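You operate a simulated robot arm through the tools that you are given. There is no shell and no other tool. Be economical: measure what you need, move in short steps, check, and stop when the job is done.

Carry out the task below with a simulated two-armed robot. There is one attempt and no reset: what you move stays moved.

JOB
Pick up the eye link with one hand, pass it to the other hand and put it in the glass of the light box.

Only the result counts: the job must be done as asked and must still hold three seconds after the hand-in. Knocking over, shifting, dropping, spilling or breaking anything else fails it.

ROBOT AND FRAMES
Two 6-joint arms with two-finger parallel grippers on one trunk, on a base that drives. Base frame: it is fixed to the floor where the robot stands at the start and does not move with it; the origin is under the middle of the robot, x ahead of it, y to its left, z up; the surface under the hand at the start is at about z = 0.886. Readings come in m, rad, newtons and seconds.
The left shoulder is at the start at [0.08, 0.216, 1.61], the right one opposite. With the tool pointing down near the work surface each hand reaches from about 0.1 to 0.7 m from the robot's upright axis, wherever it stands, measured 20 degrees to its own side. Places, roughly: glass of the light box (16x16 cm) [-3.58, -0.2, 0.92]. Payload 3.43 kg a hand.
Tool frame (each hand has its own): the origin (TCP) lies between the finger pads and is the grasp point; the fingertips stand 0.03 m ahead of it; z points along the fingers, y is the line along which they close. Largest opening 0.094 m; finger width 0.028, thickness 0.01; the body of the gripper, 0.05 by 0.096 m, starts 0.055 m behind the TCP.
Orientation is that of the tool frame in the base frame, as a unit quaternion [x, y, z, w]. With the fingers straight down and closing along the base's y, the tool's x points along the base's -x, its y along +y and its z along -z.

CONTROLS
- The arms move only by the tool apply_moves. It takes "left_deltas", "right_deltas" or both (then of equal length, played together; a hand with none holds still); each is a list of rows, each a list of 7 numbers: the shift along the tool's x, y, z in m, then the turn, a rotation vector about the tool's x, y, z in rad, then the gripper command, from -1 (shut) to 1 (fully open), values between in proportion. In form: [[tx, ty, tz, wx, wy, wz, grip], ...]. A call has 1 to 20 rows; each row shifts and turns the commanded pose from where the row before left it, along the tool's axes as they then stand. Each row takes 0.2 s and may step no farther than 0.05 m and 0.15 rad from the row before; otherwise, or with a gripper value out of range, the whole call is refused. A pose out of reach is approached as far as the arm can. The call stops where the force on the tool passes 40 N (or 10 N more than at its start, if that is more) or the arm is blocked; 0.2 s more then pass. The fingers move at their own pace (about 0.072 m/s each) and stop on an object; they squeeze with about 21 N. The grip force told is the motor's: it shows also when the fingers shut on nothing. Time passes only in rows, and 0.2 s behind the last, so rows that do not move let the fingers close. The reply holds the time, the measured pose of the TCP, the force on the tool along the base axes, the opening and the grip force, in the units named above and with some noise, with the torque about the TCP (base axes, N m) and any sound that the robot's microphone picked up, and new pictures: "pictures" is both (left out), scene, wrist or none (wrist: the cameras of the hands that moved).
- Cameras (640 x 400 px; columns grow to the right, rows downward): "scene" is now at [0.1025, -0.0043, 1.7692]; the picture's right is [-0.12, -0.99, 0.00], its down [-0.80, 0.10, -0.59] and it looks along [0.58, -0.07, -0.81] (base axes); focal length 267 px, centre (320, 200). "left" rides on the left gripper at [0.076, -0.014, -0.103] in its tool frame; the picture's right is [0.18, 0.98, 0.00], its down [-0.75, 0.14, -0.64] and it looks along [-0.63, 0.12, 0.77] (tool axes); focal length 243 px, centre (320, 200). "right" rides on the right gripper at [0.076, 0.014, -0.103] in its tool frame; the picture's right is [-0.18, 0.98, 0.00], its down [-0.75, -0.14, -0.64] and it looks along [-0.63, -0.12, 0.77] (tool axes); focal length 243 px, centre (320, 200). There is no depth. A picture from a camera that has moved, and an enlarged one, comes with that camera's place and axes in the base frame and with its lens. The place of the scene camera against the robot may be out by one fixed shift of up to 0.012 m in any direction.
- slide_trunk(by): slides the trunk up (or, below 0, down) by that many m; the arms and the scene camera ride with it, the base frame stays. It gives what a move gives, with no picture.
- steer(legs): drives the robot by 1 to 6 legs, each [ahead, left, turn to the left] in m, m and rad, along the robot's own axes; the way and the turn of a leg run together, so that a leg with both is an arc; at most 1.5 m and 3.142 rad a leg. The arms and the cameras ride along, it lands a little off, and it stops where it bumps. It gives what a move gives, and a new picture of the scene camera.
- pan_tilt(pan, tilt): turns the head with the scene camera to pan (to the left, within 1.501 rad either way) and tilt (down, from -0.506 to 1.204), counted from straight ahead of the robot. It gives what a move gives, and a new picture of the scene camera.
- zoom(camera, box): a new picture of the part [left, top, right, bottom] of that camera's present view, enlarged. No time passes.
- job_done(): hands the job in; it is judged then, once.

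Go step by step. Nothing tells you exact positions but the pictures and the camera data: compare them with the known pose of the tool, close in by small moves and look again before you grip or let go. The budget is 120 turns and 260 pictures, counting those below and the enlarged ones. Unless the task says otherwise, let go and move clear before handing in.

The tools are called after "Request:" as name(argument=value, ...) on one line, values as JSON. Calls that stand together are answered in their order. apply_moves: Moves the arms, as the interface text tells. Its arguments: {"type":"object","properties":{"left_deltas":{"type":"array"},"right_deltas":{"type":"array"},"pictures":{"type":"string","enum":["both","scene","wrist","none"]}},"required":[]} The other tools are called the same way: slide_trunk (by) slides the trunk up or down; steer (legs) drives the base; pan_tilt (pan, tilt) turns the head that bears the scene camera; zoom (camera, box) takes an enlarged picture of a part of a camera's view; job_done () hands the job in.

At the start:

```text
t: 0.0
left_eef_pos: [0.6358, 0.0513, 1.1664]
left_ee_rot: [0.0, 1.0, 0.001, 0.0]
left_wrist_force: [0.3, -0.2, 0.1]
left_moment: [0.0, 0.02, 0.04]
left_finger_gap: 0.0938
left_grip_force: 0.1
right_eef_pos: [0.3673, -0.2773, 1.0009]
right_ee_rot: [-0.001, 1.0, -0.002, 0.001]
right_wrist_force: [0.3, 0.6, -0.4]
right_moment: [0.0, 0.03, 0.0]
right_finger_gap: 0.094
right_grip_force: 0.1
trunk travel left (down, up): [-0.84, 0.0]
robot x, y, heading: [-0.0043, -0.0025, -0.003]
head pan, tilt: [-0.124, 0.944]
```

scene: 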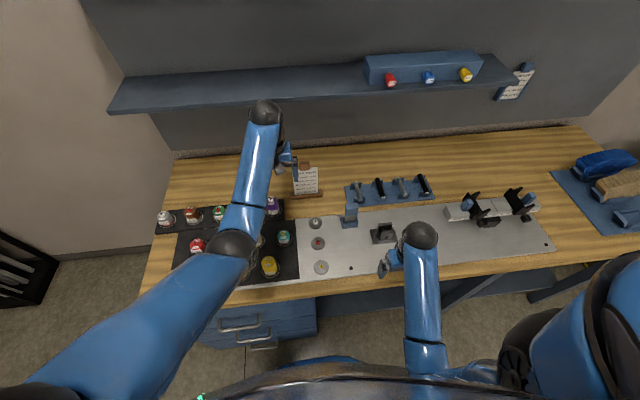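
right: 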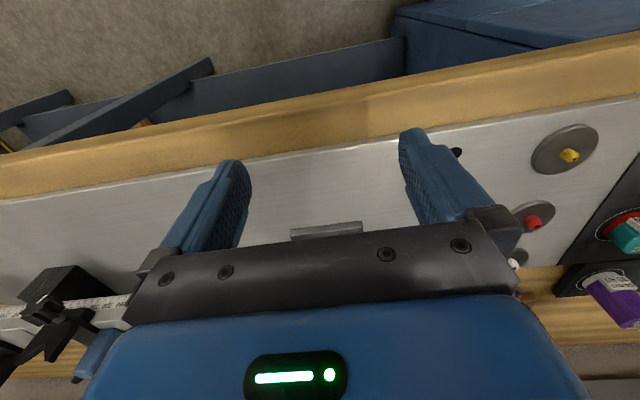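
left: 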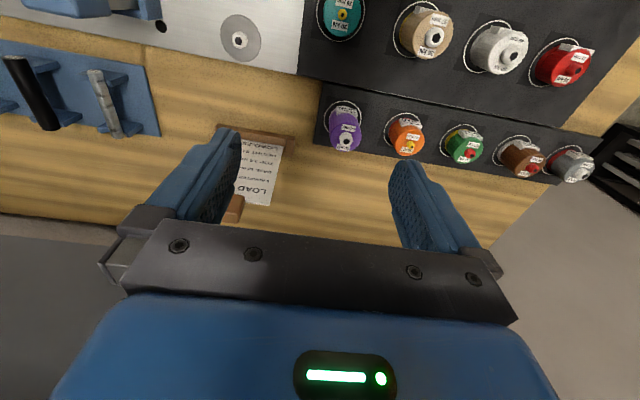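

I see a workbench with spools, tools and a measuring fixture; I don't yet know which piece is the eye link. I'll enlarge the bench first.

Request:
zoom(camera="scene", box=[280, 160, 440, 280])

Request:
zoom(camera="scene", box=[420, 140, 640, 280])

Request:
zoom(camera="scene", box=[140, 160, 340, 290])

```text
3.33 times, centred on (360, 220) of scene
camera zoom: at [0.1025, -0.0043, 1.7692], right [-0.12, -0.99, 0.0], down [-0.8, 0.1, -0.59], along [0.58, -0.07, -0.81], focal length 890 px, centre (187, 133)
```

zoom: 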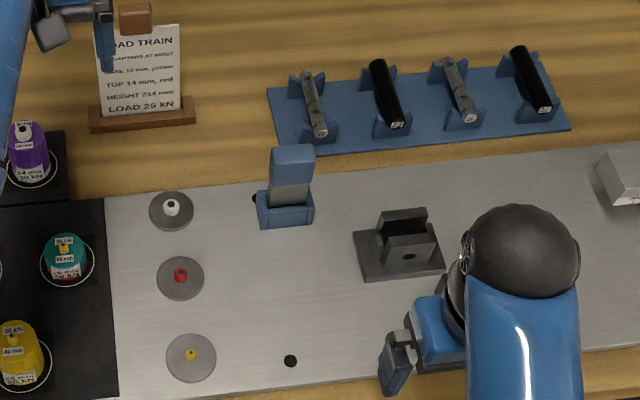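

```text
2.86 times, centred on (530, 210) of scene
camera zoom: at [0.1025, -0.0043, 1.7692], right [-0.12, -0.99, 0.0], down [-0.8, 0.1, -0.59], along [0.58, -0.07, -0.81], focal length 763 px, centre (-280, 171)
```

zoom: 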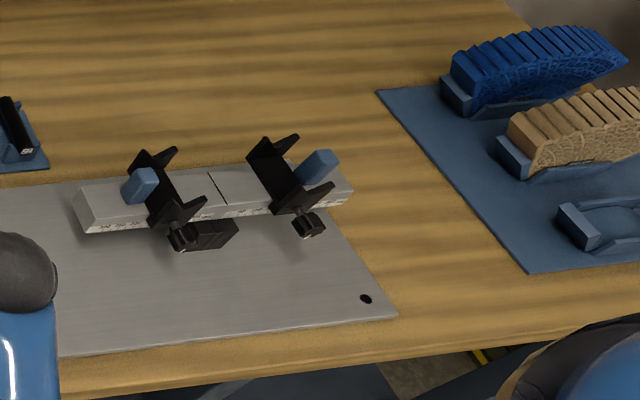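

```text
3.08 times, centred on (240, 225) of scene
camera zoom: at [0.1025, -0.0043, 1.7692], right [-0.12, -0.99, 0.0], down [-0.8, 0.1, -0.59], along [0.58, -0.07, -0.81], focal length 822 px, centre (566, 123)
```

zoom: 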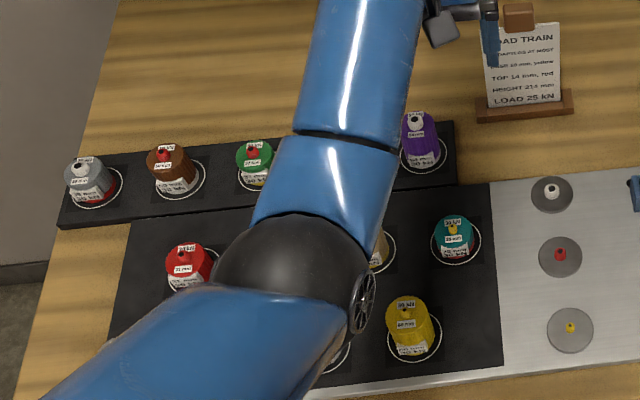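

No eye link stands out on this bench, so I'll look around the room with the head.

Request:
pan_tilt(pan=-1.2, tilt=0.5)

Request:
pan_tilt(pan=1.2, tilt=0.5)

Request:
pan_tilt(pan=0.0, tilt=0.5)

```text
t: 1.3
left_eef_pos: [0.637, 0.0503, 1.1677]
left_ee_rot: [0.0, 1.0, 0.0, 0.0]
left_wrist_force: [0.3, 0.0, 0.1]
left_moment: [0.02, -0.01, 0.03]
left_finger_gap: 0.0939
left_grip_force: 0.1
right_eef_pos: [0.3671, -0.2774, 0.9996]
right_ee_rot: [-0.001, 1.0, -0.002, 0.0]
right_wrist_force: [0.1, -1.2, 0.2]
right_moment: [-0.01, -0.03, -0.03]
right_finger_gap: 0.094
right_grip_force: 0.0
trunk travel left (down, up): [-0.84, 0.0]
robot x, y, heading: [0.003, -0.0027, 0.003]
head pan, tilt: [-1.201, 0.499]
camera scene: at [0.0632, -0.0801, 1.8063], right [-0.93, -0.36, 0.0], down [-0.17, 0.45, -0.88], along [0.32, -0.82, -0.48], focal length 267 px, centre (320, 200)
```

scene: 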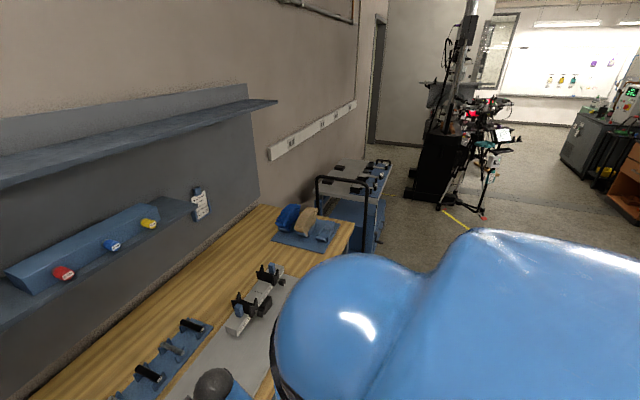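

```text
t: 3.5
left_eef_pos: [0.6354, 0.0499, 1.1679]
left_ee_rot: [0.001, 1.0, 0.0, 0.0]
left_wrist_force: [-0.2, 0.9, -0.3]
left_moment: [0.04, 0.01, -0.02]
left_finger_gap: 0.0943
left_grip_force: 0.0
right_eef_pos: [0.3671, -0.2768, 0.9997]
right_ee_rot: [-0.002, 1.0, -0.002, 0.001]
right_wrist_force: [0.3, -0.1, -0.4]
right_moment: [0.0, 0.01, -0.02]
right_finger_gap: 0.0941
right_grip_force: 0.0
trunk travel left (down, up): [-0.84, 0.0]
robot x, y, heading: [-0.0027, 0.0013, 0.003]
head pan, tilt: [1.201, 0.499]
camera scene: at [0.0631, 0.0895, 1.8063], right [0.93, -0.36, 0.0], down [-0.17, -0.45, -0.88], along [0.32, 0.82, -0.48], focal length 267 px, centre (320, 200)
```

scene: 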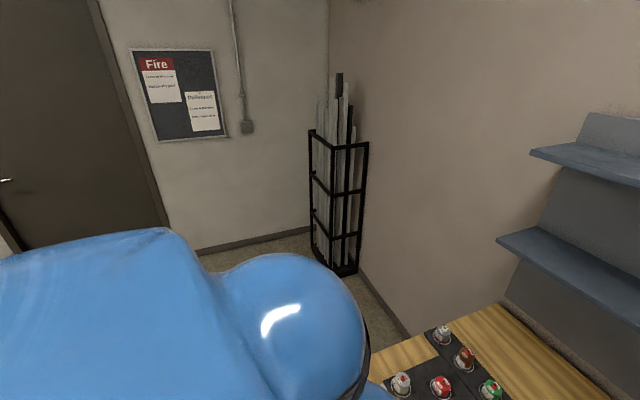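

```text
t: 4.9
left_eef_pos: [0.6363, 0.0498, 1.1664]
left_ee_rot: [-0.001, 1.0, 0.0, 0.0]
left_wrist_force: [-0.5, -0.4, 0.0]
left_moment: [-0.03, -0.03, 0.0]
left_finger_gap: 0.094
left_grip_force: 0.0
right_eef_pos: [0.3674, -0.2774, 1.0003]
right_ee_rot: [0.0, 1.0, -0.002, 0.001]
right_wrist_force: [-0.4, 0.2, -0.4]
right_moment: [-0.02, -0.02, 0.0]
right_finger_gap: 0.0939
right_grip_force: 0.0
trunk travel left (down, up): [-0.84, 0.0]
robot x, y, heading: [0.0023, 0.0013, 0.005]
head pan, tilt: [0.0, 0.499]
camera scene: at [0.1212, 0.0047, 1.8063], right [0.0, -1.0, 0.0], down [-0.48, 0.0, -0.88], along [0.88, 0.0, -0.48], focal length 267 px, centre (320, 200)
```

scene: 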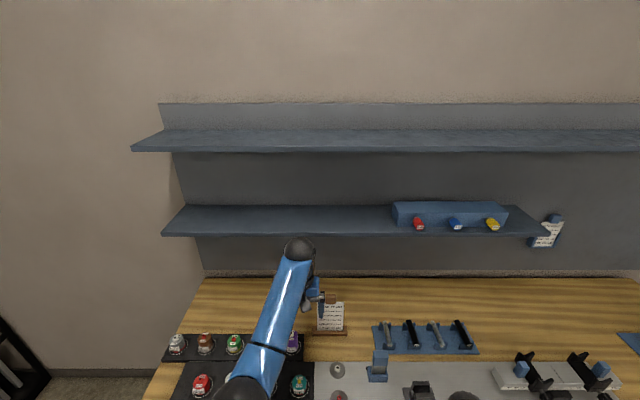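

A trolley with parts stands to the right, and other benches lie behind. I'll enlarge these.

Request:
pan_tilt(pan=-1.4, tilt=0.35)

Request:
zoom(camera="scene", box=[200, 80, 360, 200])

Request:
zoom(camera="scene", box=[340, 40, 640, 227])

```text
t: 6.5
left_eef_pos: [0.6363, 0.0505, 1.1678]
left_ee_rot: [0.001, 1.0, -0.001, 0.0]
left_wrist_force: [1.0, 0.7, 0.0]
left_moment: [0.02, -0.04, 0.03]
left_finger_gap: 0.0941
left_grip_force: 0.0
right_eef_pos: [0.368, -0.2786, 1.0013]
right_ee_rot: [-0.002, 1.0, -0.002, 0.001]
right_wrist_force: [-0.7, -0.6, 0.4]
right_moment: [0.03, 0.01, 0.01]
right_finger_gap: 0.0939
right_grip_force: 0.1
trunk travel left (down, up): [-0.84, 0.0]
robot x, y, heading: [0.0021, -0.0008, 0.004]
head pan, tilt: [-1.4, 0.351]
camera scene: at [0.0461, -0.087, 1.82], right [-0.99, -0.17, 0.0], down [-0.06, 0.34, -0.94], along [0.16, -0.93, -0.34], focal length 267 px, centre (320, 200)
```

scene: 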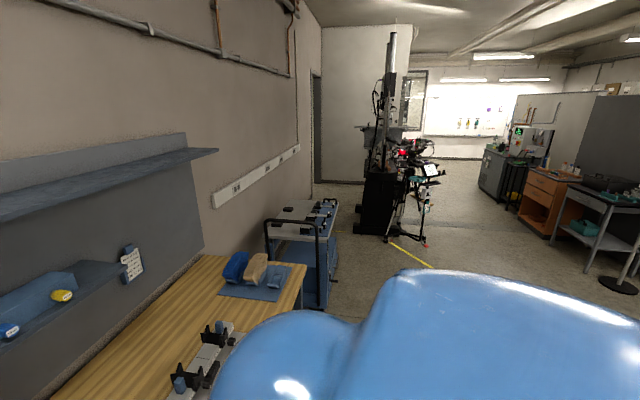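

```text
3.33 times, centred on (280, 140) of scene
camera zoom: at [0.0461, -0.087, 1.82], right [-0.99, -0.17, 0.0], down [-0.06, 0.34, -0.94], along [0.16, -0.93, -0.34], focal length 890 px, centre (453, 400)
```

zoom: 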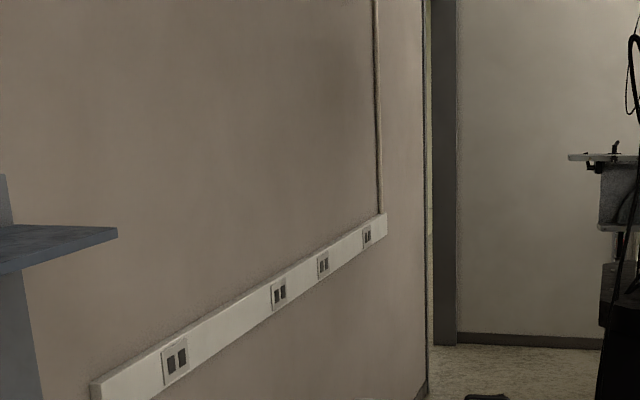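

```text
2.13 times, centred on (490, 134) of scene
camera zoom: at [0.0461, -0.087, 1.82], right [-0.99, -0.17, 0.0], down [-0.06, 0.34, -0.94], along [0.16, -0.93, -0.34], focal length 570 px, centre (-43, 342)
```

zoom: 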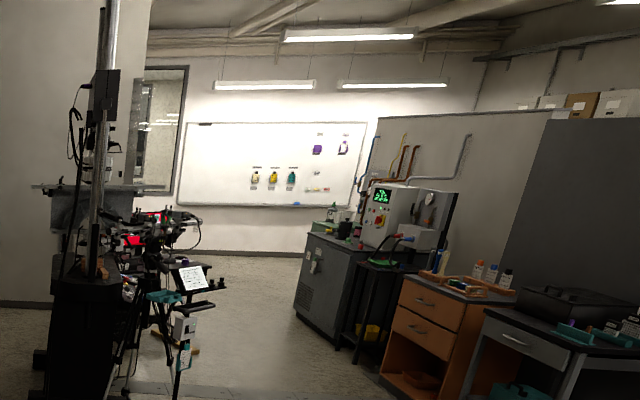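

The trolley's top holds several pieces; I'll enlarge it and the plate end of the bench, since parts there could be links.

Request:
zoom(camera="scene", box=[250, 185, 350, 248])

Request:
zoom(camera="scene", box=[490, 100, 640, 210])

Request:
zoom(camera="left", box=[0, 0, 320, 200])

```text
6.35 times, centred on (300, 216) of scene
camera zoom: at [0.0461, -0.087, 1.82], right [-0.99, -0.17, 0.0], down [-0.06, 0.34, -0.94], along [0.16, -0.93, -0.34], focal length 1695 px, centre (447, 95)
```

zoom: 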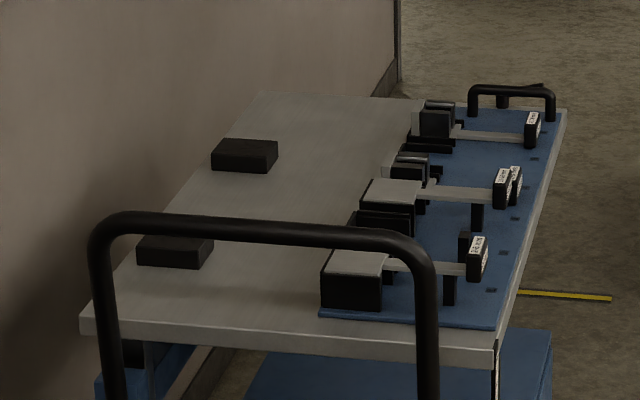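

```text
3.64 times, centred on (565, 155) of scene
camera zoom: at [0.0461, -0.087, 1.82], right [-0.99, -0.17, 0.0], down [-0.06, 0.34, -0.94], along [0.16, -0.93, -0.34], focal length 971 px, centre (-571, 364)
```

zoom: 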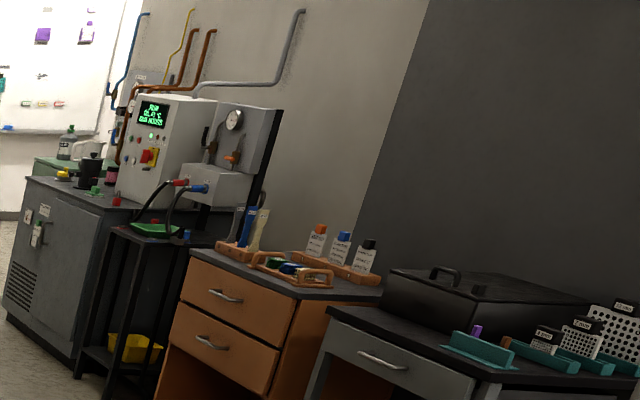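

```text
2.00 times, centred on (160, 100) of left
camera zoom: at [0.5598, 0.0374, 1.2697], right [-0.18, 0.98, 0.0], down [0.75, 0.14, 0.64], along [0.63, 0.12, -0.77], focal length 485 px, centre (640, 400)
```

zoom: 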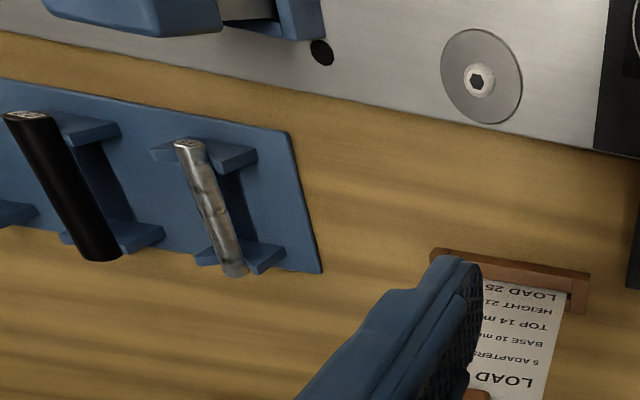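

The bench and trolley hold other parts, and the light box is about 3.6 m behind me. I'll back away from the bench and turn around to look there.

Request:
steer(legs=[[-0.6, 0, 0]])

Request:
steer(legs=[[0, 0, -1.57]])

Request:
pan_tilt(pan=-1.4, tilt=0.35)

Request:
pan_tilt(pan=-0.5, tilt=0.35)

```text
t: 9.8
left_eef_pos: [0.038, 0.0489, 1.1663]
left_ee_rot: [0.001, 1.0, 0.0, -0.001]
left_wrist_force: [0.2, 0.5, -0.6]
left_moment: [0.03, 0.03, 0.0]
left_finger_gap: 0.0942
left_grip_force: 0.0
right_eef_pos: [-0.2307, -0.278, 0.9991]
right_ee_rot: [0.002, 1.0, -0.002, 0.0]
right_wrist_force: [0.1, 0.4, 0.2]
right_moment: [-0.02, 0.04, 0.01]
right_finger_gap: 0.0939
right_grip_force: 0.0
trunk travel left (down, up): [-0.84, 0.0]
robot x, y, heading: [-0.5955, 0.0009, -0.005]
head pan, tilt: [-1.4, 0.351]
camera scene: at [-0.5506, -0.0862, 1.8199], right [-0.99, -0.17, 0.0], down [-0.06, 0.34, -0.94], along [0.16, -0.93, -0.34], focal length 267 px, centre (320, 200)
```

scene: 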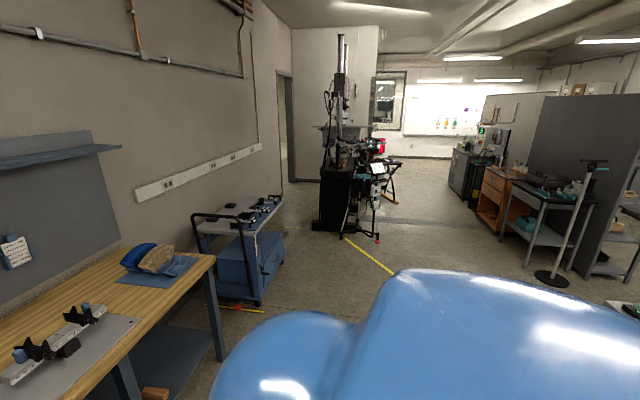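

```text
t: 14.1
left_eef_pos: [-0.5522, -0.6344, 1.1667]
left_ee_rot: [0.709, 0.706, 0.0, 0.001]
left_wrist_force: [0.2, -0.3, 0.0]
left_moment: [-0.01, 0.01, 0.01]
left_finger_gap: 0.0941
left_grip_force: 0.0
right_eef_pos: [-0.8784, -0.3669, 0.9999]
right_ee_rot: [0.709, 0.705, -0.002, -0.001]
right_wrist_force: [0.0, 0.4, 1.0]
right_moment: [-0.01, -0.02, -0.01]
right_finger_gap: 0.0941
right_grip_force: 0.0
trunk travel left (down, up): [-0.84, 0.0]
robot x, y, heading: [-0.5987, -0.0022, -1.575]
head pan, tilt: [-1.4, 0.351]
camera scene: at [-0.691, -0.0399, 1.82], right [-0.16, 0.99, 0.0], down [0.34, 0.06, -0.94], along [-0.93, -0.15, -0.34], focal length 267 px, centre (320, 200)
```

scene: 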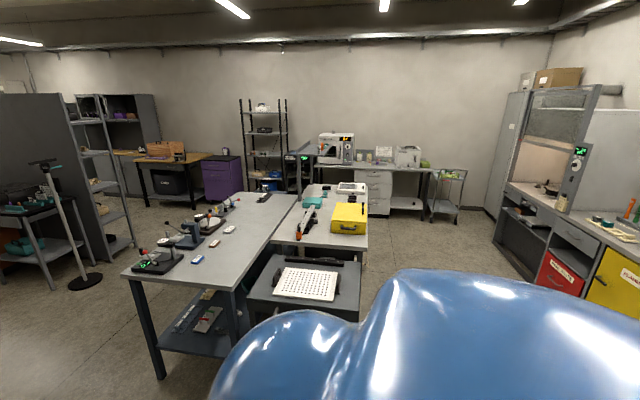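

```text
t: 14.7
left_eef_pos: [-0.5523, -0.635, 1.167]
left_ee_rot: [0.709, 0.705, 0.001, 0.0]
left_wrist_force: [1.0, 0.4, -0.7]
left_moment: [0.0, -0.01, -0.01]
left_finger_gap: 0.0938
left_grip_force: 0.1
right_eef_pos: [-0.8788, -0.3651, 0.9999]
right_ee_rot: [0.709, 0.705, -0.002, -0.001]
right_wrist_force: [0.2, 0.4, 0.5]
right_moment: [0.0, -0.03, -0.01]
right_finger_gap: 0.0941
right_grip_force: 0.0
trunk travel left (down, up): [-0.84, 0.0]
robot x, y, heading: [-0.5965, 0.0026, -1.574]
head pan, tilt: [-1.4, 0.351]
camera scene: at [-0.6912, -0.0399, 1.82], right [-0.16, 0.99, 0.0], down [0.34, 0.06, -0.94], along [-0.93, -0.15, -0.34], focal length 267 px, centre (320, 200)
```

scene: 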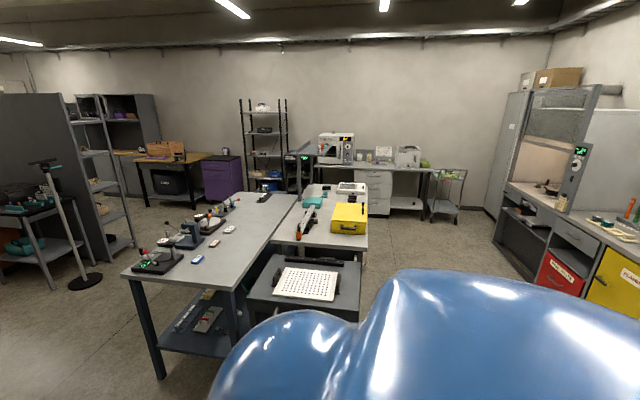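

```text
t: 15.9
left_eef_pos: [-0.5522, -0.6355, 1.167]
left_ee_rot: [0.709, 0.706, 0.0, -0.001]
left_wrist_force: [0.9, 0.2, -0.3]
left_moment: [-0.03, 0.01, 0.01]
left_finger_gap: 0.0942
left_grip_force: 0.0
right_eef_pos: [-0.8791, -0.3658, 0.9992]
right_ee_rot: [0.709, 0.705, -0.002, 0.0]
right_wrist_force: [0.7, -1.4, 0.6]
right_moment: [0.01, -0.02, -0.02]
right_finger_gap: 0.0939
right_grip_force: 0.1
trunk travel left (down, up): [-0.84, 0.0]
robot x, y, heading: [-0.5986, 0.0012, -1.579]
head pan, tilt: [-0.499, 0.351]
camera scene: at [-0.6447, -0.1061, 1.82], right [-0.87, 0.48, 0.0], down [0.17, 0.3, -0.94], along [-0.45, -0.82, -0.34], focal length 267 px, centre (320, 200)
```

scene: 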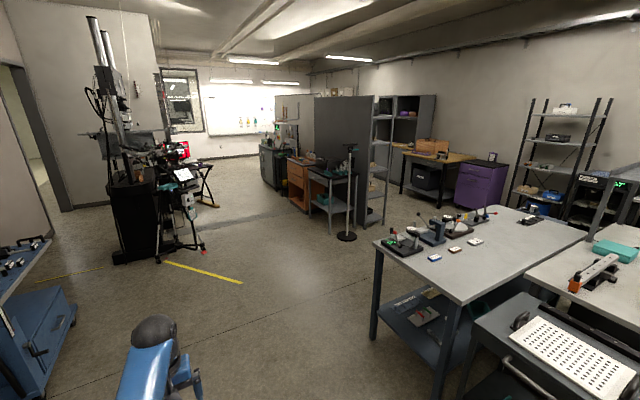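

The light box is the white pad at the far end of the second island table. I'll enlarge the island tables.

Request:
pan_tilt(pan=-1.4, tilt=0.35)

Request:
zoom(camera="scene", box=[240, 170, 400, 270])

Request:
zoom(camera="scene", box=[120, 180, 280, 280])

Request:
zoom(camera="scene", box=[300, 120, 480, 230])

Request:
zoom(camera="scene", box=[480, 140, 640, 260])

```text
t: 17.1
left_eef_pos: [-0.5524, -0.6355, 1.1655]
left_ee_rot: [0.709, 0.705, 0.0, -0.001]
left_wrist_force: [-0.2, -0.5, 0.4]
left_moment: [0.0, 0.0, -0.03]
left_finger_gap: 0.094
left_grip_force: 0.1
right_eef_pos: [-0.8788, -0.3662, 1.0002]
right_ee_rot: [0.709, 0.705, -0.002, -0.001]
right_wrist_force: [0.1, 0.9, -0.6]
right_moment: [0.03, 0.0, 0.01]
right_finger_gap: 0.094
right_grip_force: 0.0
trunk travel left (down, up): [-0.84, 0.0]
robot x, y, heading: [-0.6013, -0.0005, -1.573]
head pan, tilt: [-1.4, 0.351]
camera scene: at [-0.6916, -0.0399, 1.82], right [-0.17, 0.99, 0.0], down [0.34, 0.06, -0.94], along [-0.93, -0.16, -0.34], focal length 267 px, centre (320, 200)
```

scene: 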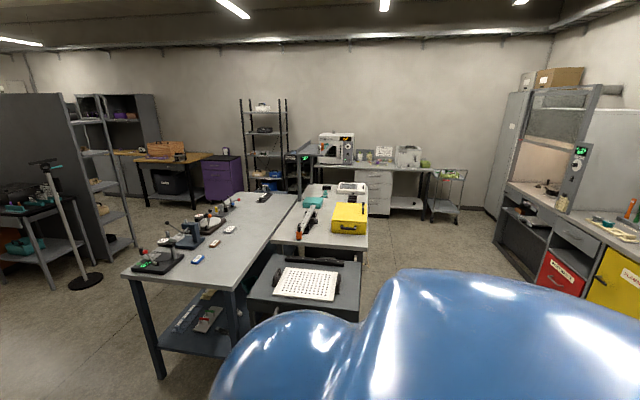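

```text
4.00 times, centred on (320, 220) of scene
camera zoom: at [-0.6916, -0.0399, 1.82], right [-0.17, 0.99, 0.0], down [0.34, 0.06, -0.94], along [-0.93, -0.16, -0.34], focal length 1068 px, centre (320, 120)
```

zoom: 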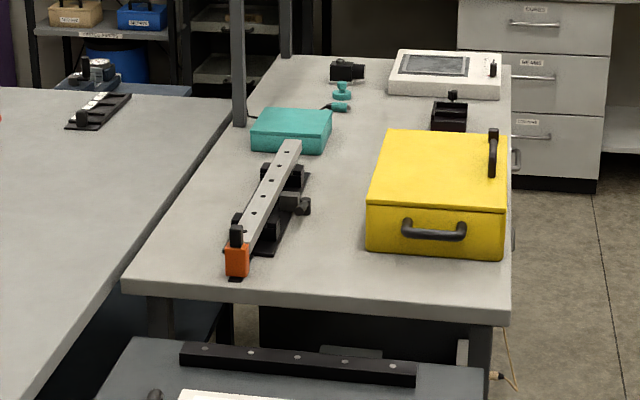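

```text
4.00 times, centred on (200, 230) of scene
camera zoom: at [-0.6916, -0.0399, 1.82], right [-0.17, 0.99, 0.0], down [0.34, 0.06, -0.94], along [-0.93, -0.16, -0.34], focal length 1068 px, centre (800, 80)
```

zoom: 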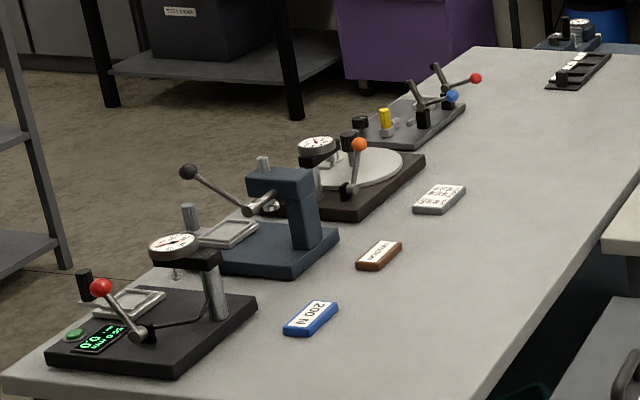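

```text
3.56 times, centred on (390, 175) of scene
camera zoom: at [-0.6916, -0.0399, 1.82], right [-0.17, 0.99, 0.0], down [0.34, 0.06, -0.94], along [-0.93, -0.16, -0.34], focal length 949 px, centre (71, 289)
```

zoom: 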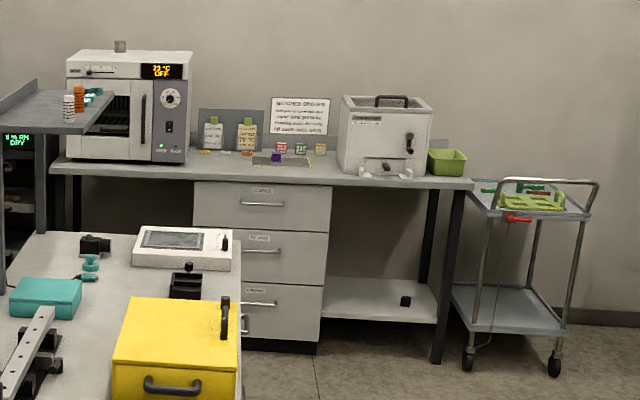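

```text
3.33 times, centred on (560, 200) of scene
camera zoom: at [-0.6916, -0.0399, 1.82], right [-0.17, 0.99, 0.0], down [0.34, 0.06, -0.94], along [-0.93, -0.16, -0.34], focal length 890 px, centre (-480, 200)
```

zoom: 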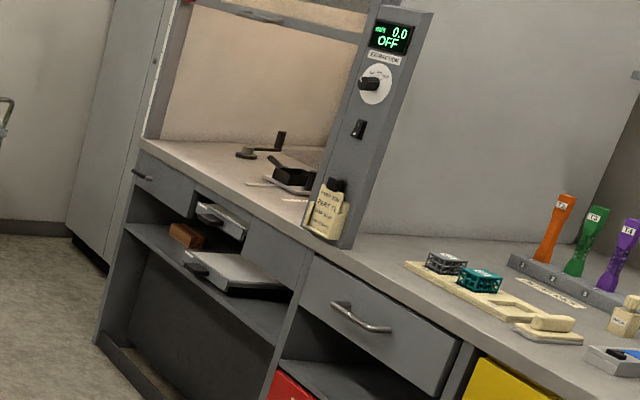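

The light box (white frame with a dark glass) sits at the far end of a grey table running x≈-2.3 to -3.9, y≈-0.67 to 0.02. A small teal ring-like part lies near it and may be the eye link; I'll drive along the free +y side and look closer.

Request:
steer(legs=[[-0.95, 0, 0], [0, -1.45, 0], [0, -1.4, 0]])

Request:
pan_tilt(pan=0.0, tilt=0.65)

```text
t: 35.3
left_eef_pos: [-3.3754, 0.2089, 1.1661]
left_ee_rot: [0.701, 0.713, 0.0, 0.001]
left_wrist_force: [0.3, -1.2, 0.6]
left_moment: [-0.03, 0.01, 0.0]
left_finger_gap: 0.0939
left_grip_force: 0.1
right_eef_pos: [-3.7073, 0.4706, 1.0]
right_ee_rot: [0.701, 0.713, -0.002, -0.001]
right_wrist_force: [-0.5, 0.3, -0.4]
right_moment: [0.03, 0.01, 0.0]
right_finger_gap: 0.094
right_grip_force: 0.0
trunk travel left (down, up): [-0.84, 0.0]
robot x, y, heading: [-3.4366, 0.8439, -1.555]
head pan, tilt: [-1.4, 0.351]
camera scene: at [-3.5267, 0.8008, 1.8201], right [-0.19, 0.98, 0.0], down [0.34, 0.06, -0.94], along [-0.92, -0.17, -0.34], focal length 267 px, centre (320, 200)
```

scene: 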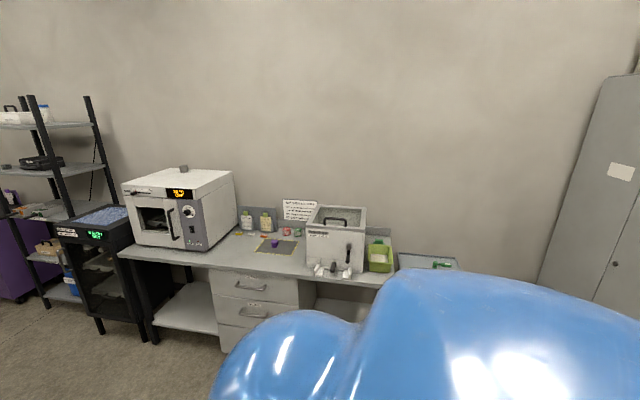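

```text
t: 36.8
left_eef_pos: [-3.3764, 0.2081, 1.1661]
left_ee_rot: [0.701, 0.713, 0.0, 0.0]
left_wrist_force: [-0.4, 0.0, 0.2]
left_moment: [0.02, 0.01, -0.02]
left_finger_gap: 0.094
left_grip_force: 0.0
right_eef_pos: [-3.708, 0.4713, 0.9996]
right_ee_rot: [0.701, 0.713, -0.003, -0.001]
right_wrist_force: [-1.5, 0.2, 0.5]
right_moment: [0.01, 0.0, 0.02]
right_finger_gap: 0.094
right_grip_force: 0.0
trunk travel left (down, up): [-0.84, 0.0]
robot x, y, heading: [-3.4367, 0.844, -1.554]
head pan, tilt: [0.0, 0.649]
camera scene: at [-3.4353, 0.7314, 1.7929], right [-1.0, -0.02, 0.0], down [-0.01, 0.6, -0.8], along [0.01, -0.8, -0.6], focal length 267 px, centre (320, 200)
```

scene: 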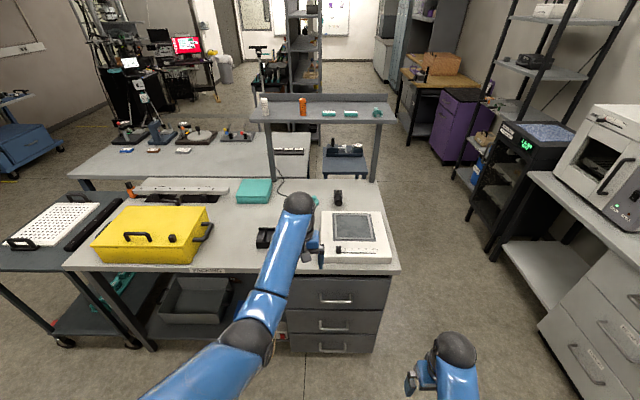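

Request:
zoom(camera="scene", box=[230, 85, 400, 190])

Request:
zoom(camera="scene", box=[220, 170, 400, 280])

Request:
zoom(camera="scene", box=[60, 100, 240, 220])

Request:
zoom(camera="left", box=[0, 0, 640, 400])

```text
3.76 times, centred on (315, 138) of scene
camera zoom: at [-3.4353, 0.7314, 1.7929], right [-1.0, -0.02, 0.0], down [-0.01, 0.6, -0.8], along [0.01, -0.8, -0.6], focal length 1005 px, centre (339, 435)
```

zoom: 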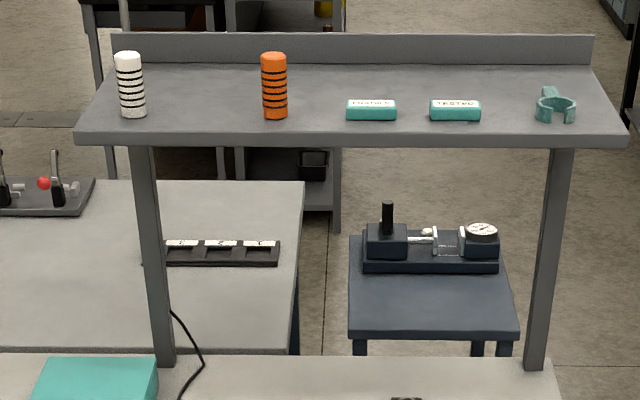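

```text
3.56 times, centred on (310, 225) of scene
camera zoom: at [-3.4353, 0.7314, 1.7929], right [-1.0, -0.02, 0.0], down [-0.01, 0.6, -0.8], along [0.01, -0.8, -0.6], focal length 949 px, centre (356, 111)
```

zoom: 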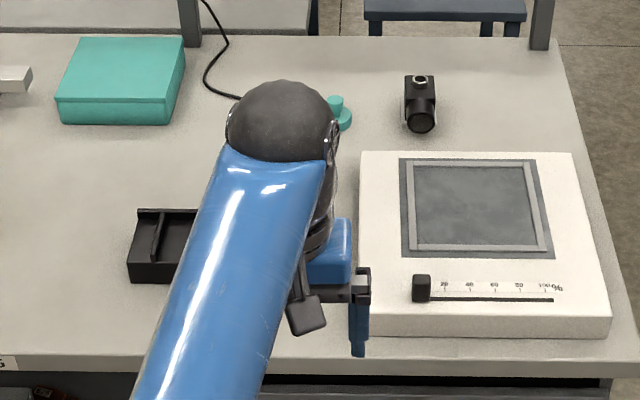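

```text
3.33 times, centred on (150, 160) of scene
camera zoom: at [-3.4353, 0.7314, 1.7929], right [-1.0, -0.02, 0.0], down [-0.01, 0.6, -0.8], along [0.01, -0.8, -0.6], focal length 890 px, centre (887, 333)
```

zoom: 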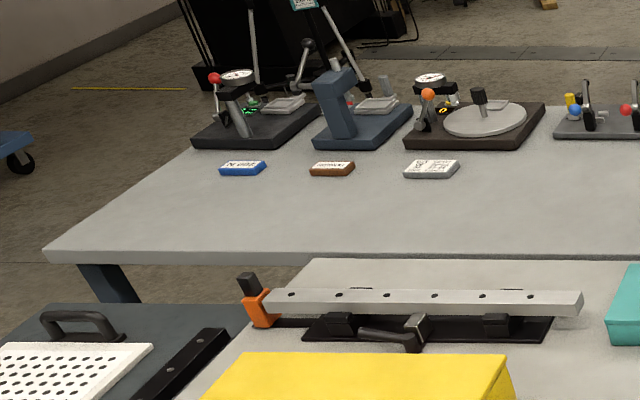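

```text
1.00 times, centred on (320, 200) of left (not enlarged: the box is as wide or as high as the picture)
camera zoom: at [-3.3915, 0.2861, 1.2698], right [0.98, 0.2, 0.0], down [0.15, -0.75, 0.64], along [0.13, -0.63, -0.77], focal length 243 px, centre (320, 200)
```

zoom: 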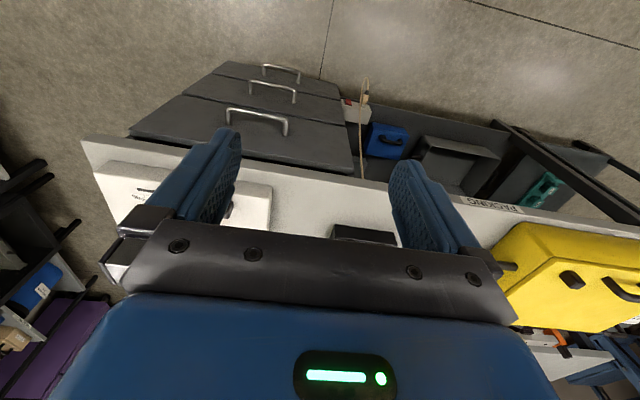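

The shelf over the table carries ringed cylinders, tags and a teal clip. I'll enlarge those and the rest of this table.

Request:
zoom(camera="scene", box=[310, 95, 400, 151])

Request:
pan_tilt(pan=0.7, tilt=0.65)

Request:
pan_tilt(pan=-0.8, tilt=0.55)

```text
7.11 times, centred on (355, 123) of scene
camera zoom: at [-3.4353, 0.7314, 1.7929], right [-1.0, -0.02, 0.0], down [-0.01, 0.6, -0.8], along [0.01, -0.8, -0.6], focal length 1899 px, centre (71, 748)
```

zoom: 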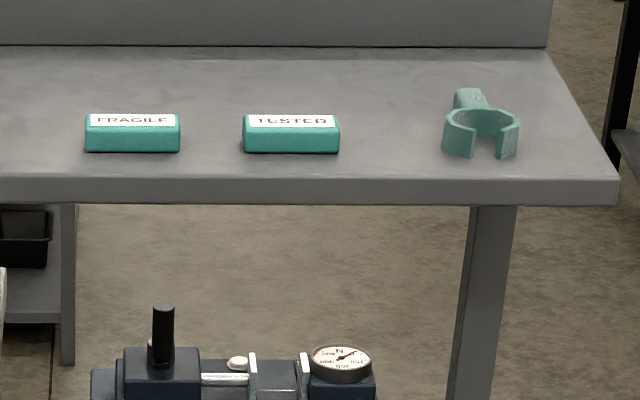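

```text
t: 37.9
left_eef_pos: [-3.3753, 0.2089, 1.1666]
left_ee_rot: [0.701, 0.713, -0.001, 0.0]
left_wrist_force: [-0.2, 0.8, -0.5]
left_moment: [0.0, 0.0, 0.02]
left_finger_gap: 0.0939
left_grip_force: 0.1
right_eef_pos: [-3.7073, 0.4717, 1.0009]
right_ee_rot: [0.701, 0.714, -0.002, -0.002]
right_wrist_force: [-1.1, 0.3, -0.5]
right_moment: [0.01, 0.0, 0.02]
right_finger_gap: 0.094
right_grip_force: 0.0
trunk travel left (down, up): [-0.84, 0.0]
robot x, y, heading: [-3.4372, 0.8431, -1.56]
head pan, tilt: [0.7, 0.649]
camera scene: at [-3.3795, 0.7526, 1.7929], right [-0.75, -0.66, 0.0], down [-0.4, 0.46, -0.8], along [0.52, -0.6, -0.6], focal length 267 px, centre (320, 200)
```

scene: 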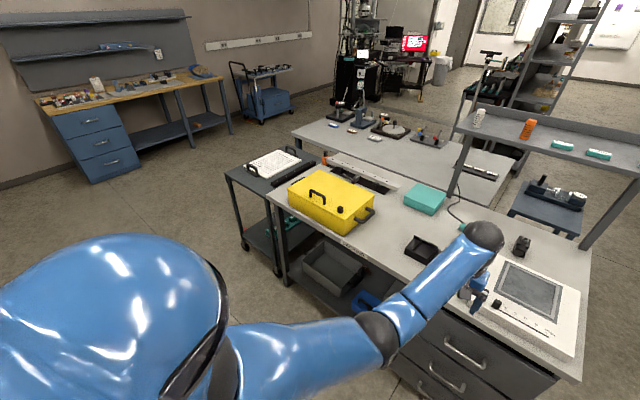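

```text
t: 39.5
left_eef_pos: [-3.3754, 0.2094, 1.1662]
left_ee_rot: [0.701, 0.713, 0.0, 0.0]
left_wrist_force: [-1.2, 0.0, 0.0]
left_moment: [0.02, -0.02, -0.01]
left_finger_gap: 0.0942
left_grip_force: 0.1
right_eef_pos: [-3.7082, 0.4724, 0.9992]
right_ee_rot: [0.701, 0.713, -0.002, 0.0]
right_wrist_force: [0.2, 0.6, -0.6]
right_moment: [0.01, 0.02, -0.01]
right_finger_gap: 0.0942
right_grip_force: 0.1
trunk travel left (down, up): [-0.84, 0.0]
robot x, y, heading: [-3.4392, 0.8446, -1.554]
head pan, tilt: [-0.799, 0.55]
camera scene: at [-3.4999, 0.7545, 1.8017], right [-0.71, 0.7, 0.0], down [0.37, 0.37, -0.85], along [-0.6, -0.6, -0.52], focal length 267 px, centre (320, 200)
```

scene: 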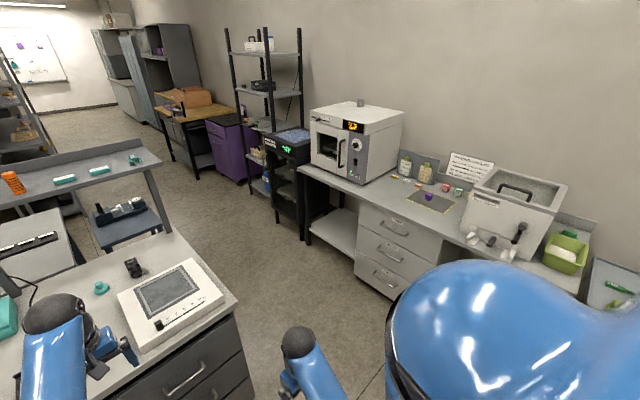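

I'll enlarge the small parts near the light box and those on the wall bench.

Request:
zoom(camera="scene", box=[70, 240, 240, 340])

Request:
zoom(camera="scene", box=[380, 140, 500, 220])

Request:
zoom(camera="scene", box=[480, 200, 640, 310])

Request:
zoom(camera="scene", box=[0, 80, 320, 240])

```text
3.76 times, centred on (155, 290) of scene
camera zoom: at [-3.4999, 0.7545, 1.8017], right [-0.71, 0.7, 0.0], down [0.37, 0.37, -0.85], along [-0.6, -0.6, -0.52], focal length 1005 px, centre (941, -139)
```

zoom: 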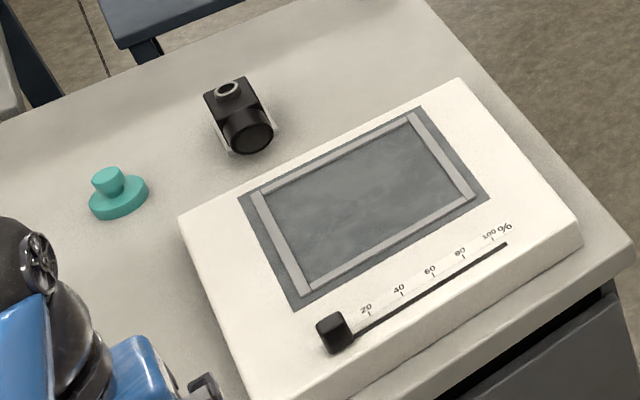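

```text
5.00 times, centred on (440, 180) of scene
camera zoom: at [-3.4999, 0.7545, 1.8017], right [-0.71, 0.7, 0.0], down [0.37, 0.37, -0.85], along [-0.6, -0.6, -0.52], focal length 1335 px, centre (-280, 300)
```

zoom: 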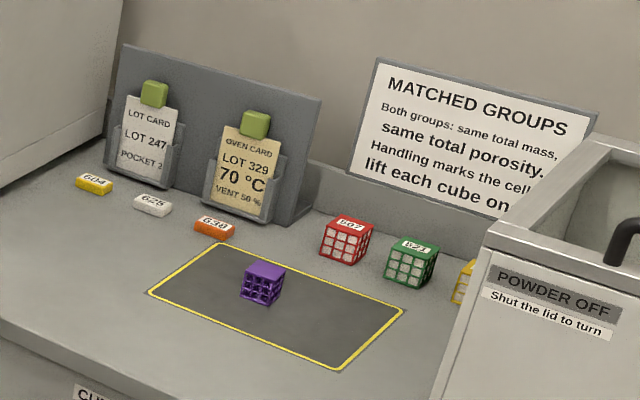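

```text
3.64 times, centred on (560, 255) of scene
camera zoom: at [-3.4999, 0.7545, 1.8017], right [-0.71, 0.7, 0.0], down [0.37, 0.37, -0.85], along [-0.6, -0.6, -0.52], focal length 971 px, centre (-553, 0)
```

zoom: 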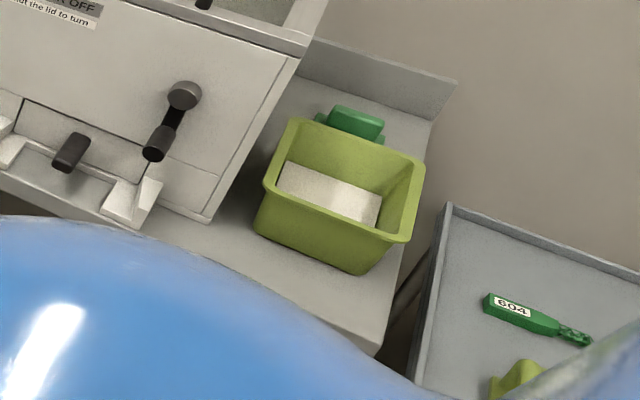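

```text
2.00 times, centred on (160, 160) of scene
camera zoom: at [-3.4999, 0.7545, 1.8017], right [-0.71, 0.7, 0.0], down [0.37, 0.37, -0.85], along [-0.6, -0.6, -0.52], focal length 534 px, centre (640, 280)
```

zoom: 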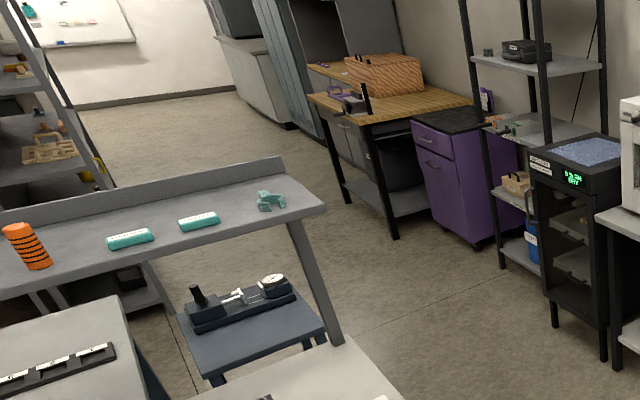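

Not found yet; next I'll enlarge from the other pan, covering the black caddy, the bench tables and the far stations.

Request:
pan_tilt(pan=0.7, tilt=0.65)

Request:
zoom(camera="scene", box=[380, 170, 560, 290])

Request:
zoom(camera="scene", box=[220, 130, 420, 255])

Request:
zoom(camera="scene", box=[440, 0, 640, 125])

Request:
zoom(camera="scene", box=[240, 200, 420, 320])

```text
t: 41.1
left_eef_pos: [-3.3764, 0.2092, 1.1675]
left_ee_rot: [0.701, 0.713, 0.0, 0.0]
left_wrist_force: [0.1, -0.8, 1.4]
left_moment: [0.05, 0.0, 0.06]
left_finger_gap: 0.0939
left_grip_force: 0.1
right_eef_pos: [-3.7085, 0.4715, 1.0008]
right_ee_rot: [0.701, 0.713, -0.002, 0.0]
right_wrist_force: [-0.2, 0.7, -0.5]
right_moment: [0.0, 0.0, -0.02]
right_finger_gap: 0.094
right_grip_force: 0.1
trunk travel left (down, up): [-0.84, 0.0]
robot x, y, heading: [-3.4373, 0.8472, -1.557]
head pan, tilt: [0.7, 0.649]
camera scene: at [-3.3796, 0.7526, 1.7929], right [-0.75, -0.66, 0.0], down [-0.4, 0.46, -0.8], along [0.52, -0.6, -0.6], focal length 267 px, centre (320, 200)
```

scene: 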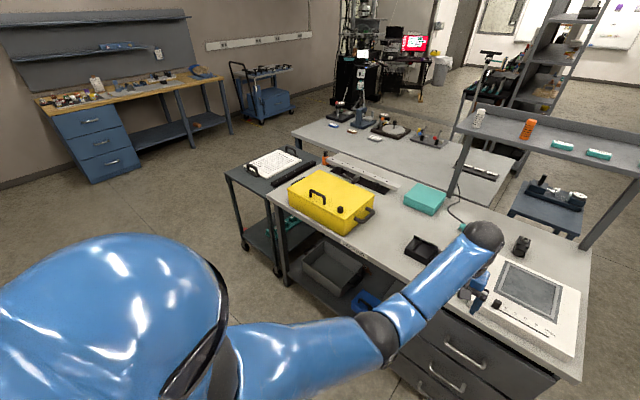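

```text
3.33 times, centred on (470, 230) of scene
camera zoom: at [-3.3796, 0.7526, 1.7929], right [-0.75, -0.66, 0.0], down [-0.4, 0.46, -0.8], along [0.52, -0.6, -0.6], focal length 890 px, centre (-180, 100)
```

zoom: 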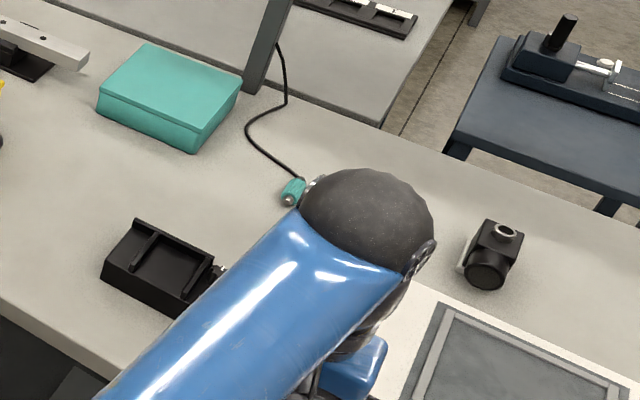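

```text
3.20 times, centred on (320, 192) of scene
camera zoom: at [-3.3796, 0.7526, 1.7929], right [-0.75, -0.66, 0.0], down [-0.4, 0.46, -0.8], along [0.52, -0.6, -0.6], focal length 854 px, centre (320, 224)
```

zoom: 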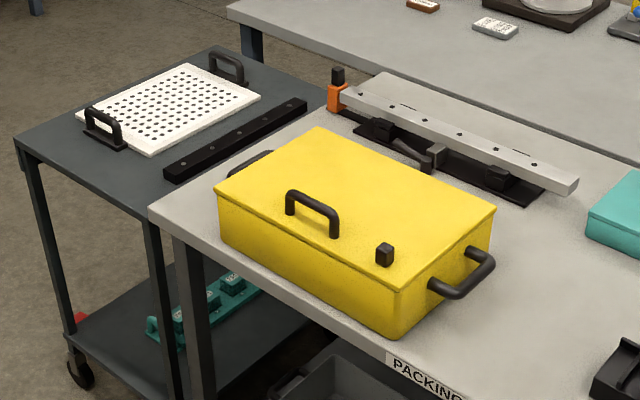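

```text
3.20 times, centred on (540, 62) of scene
camera zoom: at [-3.3796, 0.7526, 1.7929], right [-0.75, -0.66, 0.0], down [-0.4, 0.46, -0.8], along [0.52, -0.6, -0.6], focal length 854 px, centre (-384, 640)
```

zoom: 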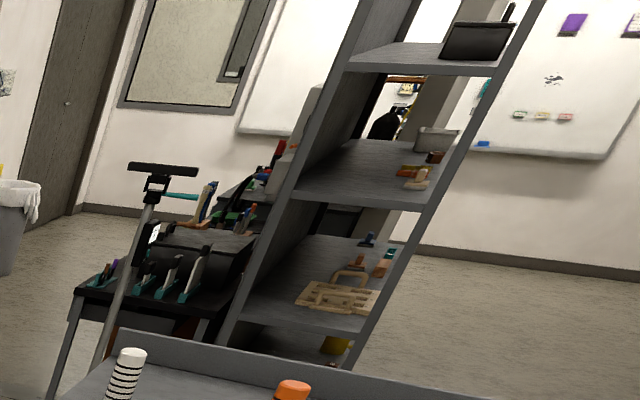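

```text
3.33 times, centred on (330, 260) of scene
camera zoom: at [-3.3796, 0.7526, 1.7929], right [-0.75, -0.66, 0.0], down [-0.4, 0.46, -0.8], along [0.52, -0.6, -0.6], focal length 890 px, centre (287, 0)
```

zoom: 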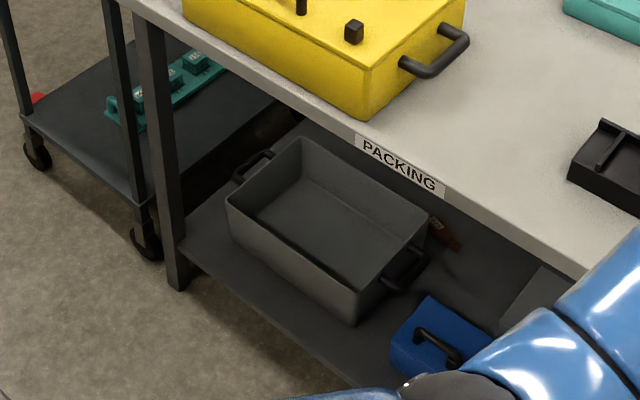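

No eye link seen on this side yet. I'll turn to look at the hood side (+y) of the room.

Request:
steer(legs=[[-0.1, 0, 0], [0, 0, 1.57], [0, 0, 1.2]])

Request:
pan_tilt(pan=0.6, tilt=0.5)

Request:
pan_tilt(pan=-0.5, tilt=0.5)

```text
t: 49.1
left_eef_pos: [-3.2806, 1.5605, 1.1669]
left_ee_rot: [-0.582, 0.813, 0.0, -0.001]
left_wrist_force: [-0.4, 0.0, 0.5]
left_moment: [0.0, -0.04, -0.01]
left_finger_gap: 0.0939
left_grip_force: 0.0
right_eef_pos: [-3.0571, 1.2004, 1.0004]
right_ee_rot: [-0.582, 0.814, -0.001, 0.003]
right_wrist_force: [-0.2, -0.1, -0.5]
right_moment: [0.0, 0.0, -0.01]
right_finger_gap: 0.094
right_grip_force: 0.1
trunk travel left (down, up): [-0.84, 0.0]
robot x, y, heading: [-3.4369, 0.9442, 1.241]
head pan, tilt: [0.7, 0.649]
camera scene: at [-3.4595, 1.0571, 1.7929], right [0.93, 0.36, 0.0], down [0.22, -0.56, -0.8], along [-0.29, 0.74, -0.6], focal length 267 px, centre (320, 200)
```

scene: 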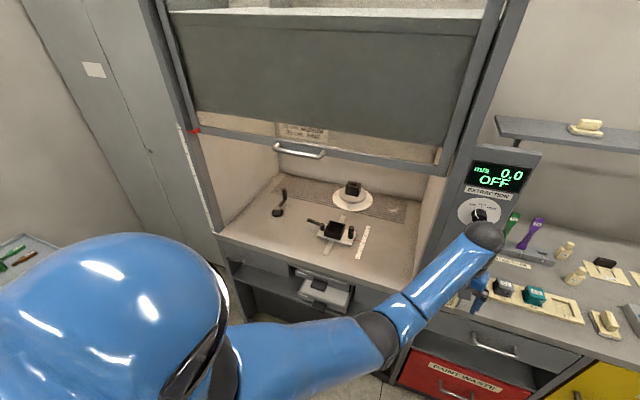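

```text
t: 49.8
left_eef_pos: [-3.2793, 1.5607, 1.1674]
left_ee_rot: [-0.582, 0.814, 0.0, 0.0]
left_wrist_force: [0.1, -1.1, 0.5]
left_moment: [0.04, -0.05, -0.01]
left_finger_gap: 0.094
left_grip_force: 0.1
right_eef_pos: [-3.0562, 1.2002, 0.9995]
right_ee_rot: [-0.581, 0.814, 0.0, 0.002]
right_wrist_force: [2.2, -0.6, 1.0]
right_moment: [-0.03, -0.03, -0.02]
right_finger_gap: 0.094
right_grip_force: 0.0
trunk travel left (down, up): [-0.84, 0.0]
robot x, y, heading: [-3.4378, 0.9402, 1.245]
head pan, tilt: [0.6, 0.499]
camera scene: at [-3.4528, 1.0638, 1.8063], right [0.96, 0.27, 0.0], down [0.13, -0.46, -0.88], along [-0.23, 0.85, -0.48], focal length 267 px, centre (320, 200)
```

scene: 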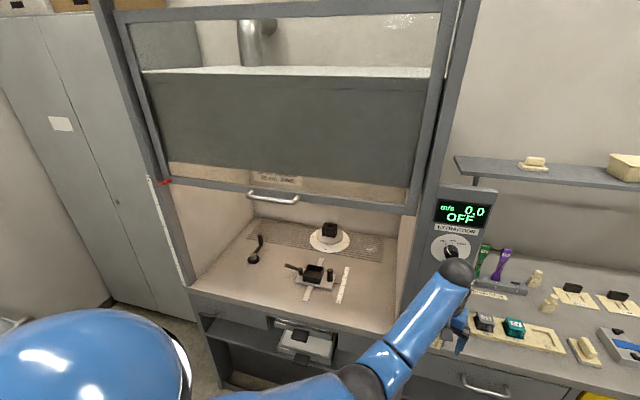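

```text
t: 51.1
left_eef_pos: [-3.2787, 1.5613, 1.1667]
left_ee_rot: [-0.581, 0.814, -0.001, 0.001]
left_wrist_force: [0.7, 0.0, -0.4]
left_moment: [0.01, 0.01, 0.01]
left_finger_gap: 0.094
left_grip_force: 0.0
right_eef_pos: [-3.0568, 1.1999, 0.9984]
right_ee_rot: [-0.582, 0.813, 0.0, 0.002]
right_wrist_force: [0.5, -0.1, 0.2]
right_moment: [0.02, -0.01, 0.0]
right_finger_gap: 0.0942
right_grip_force: 0.1
trunk travel left (down, up): [-0.84, 0.0]
robot x, y, heading: [-3.4382, 0.9456, 1.241]
head pan, tilt: [-0.499, 0.499]
camera scene: at [-3.3616, 1.0378, 1.8063], right [0.68, -0.74, 0.0], down [-0.35, -0.32, -0.88], along [0.65, 0.59, -0.48], focal length 267 px, centre (320, 200)
```

scene: 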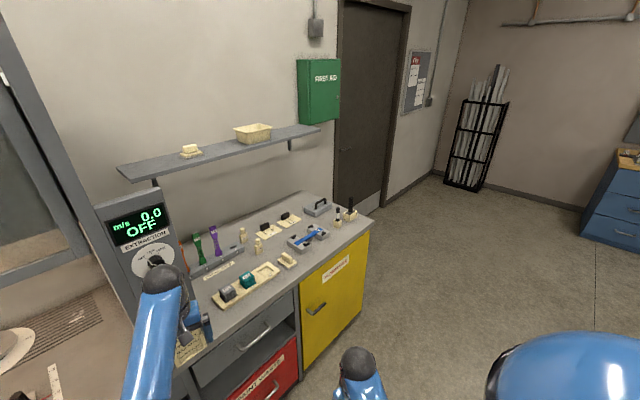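

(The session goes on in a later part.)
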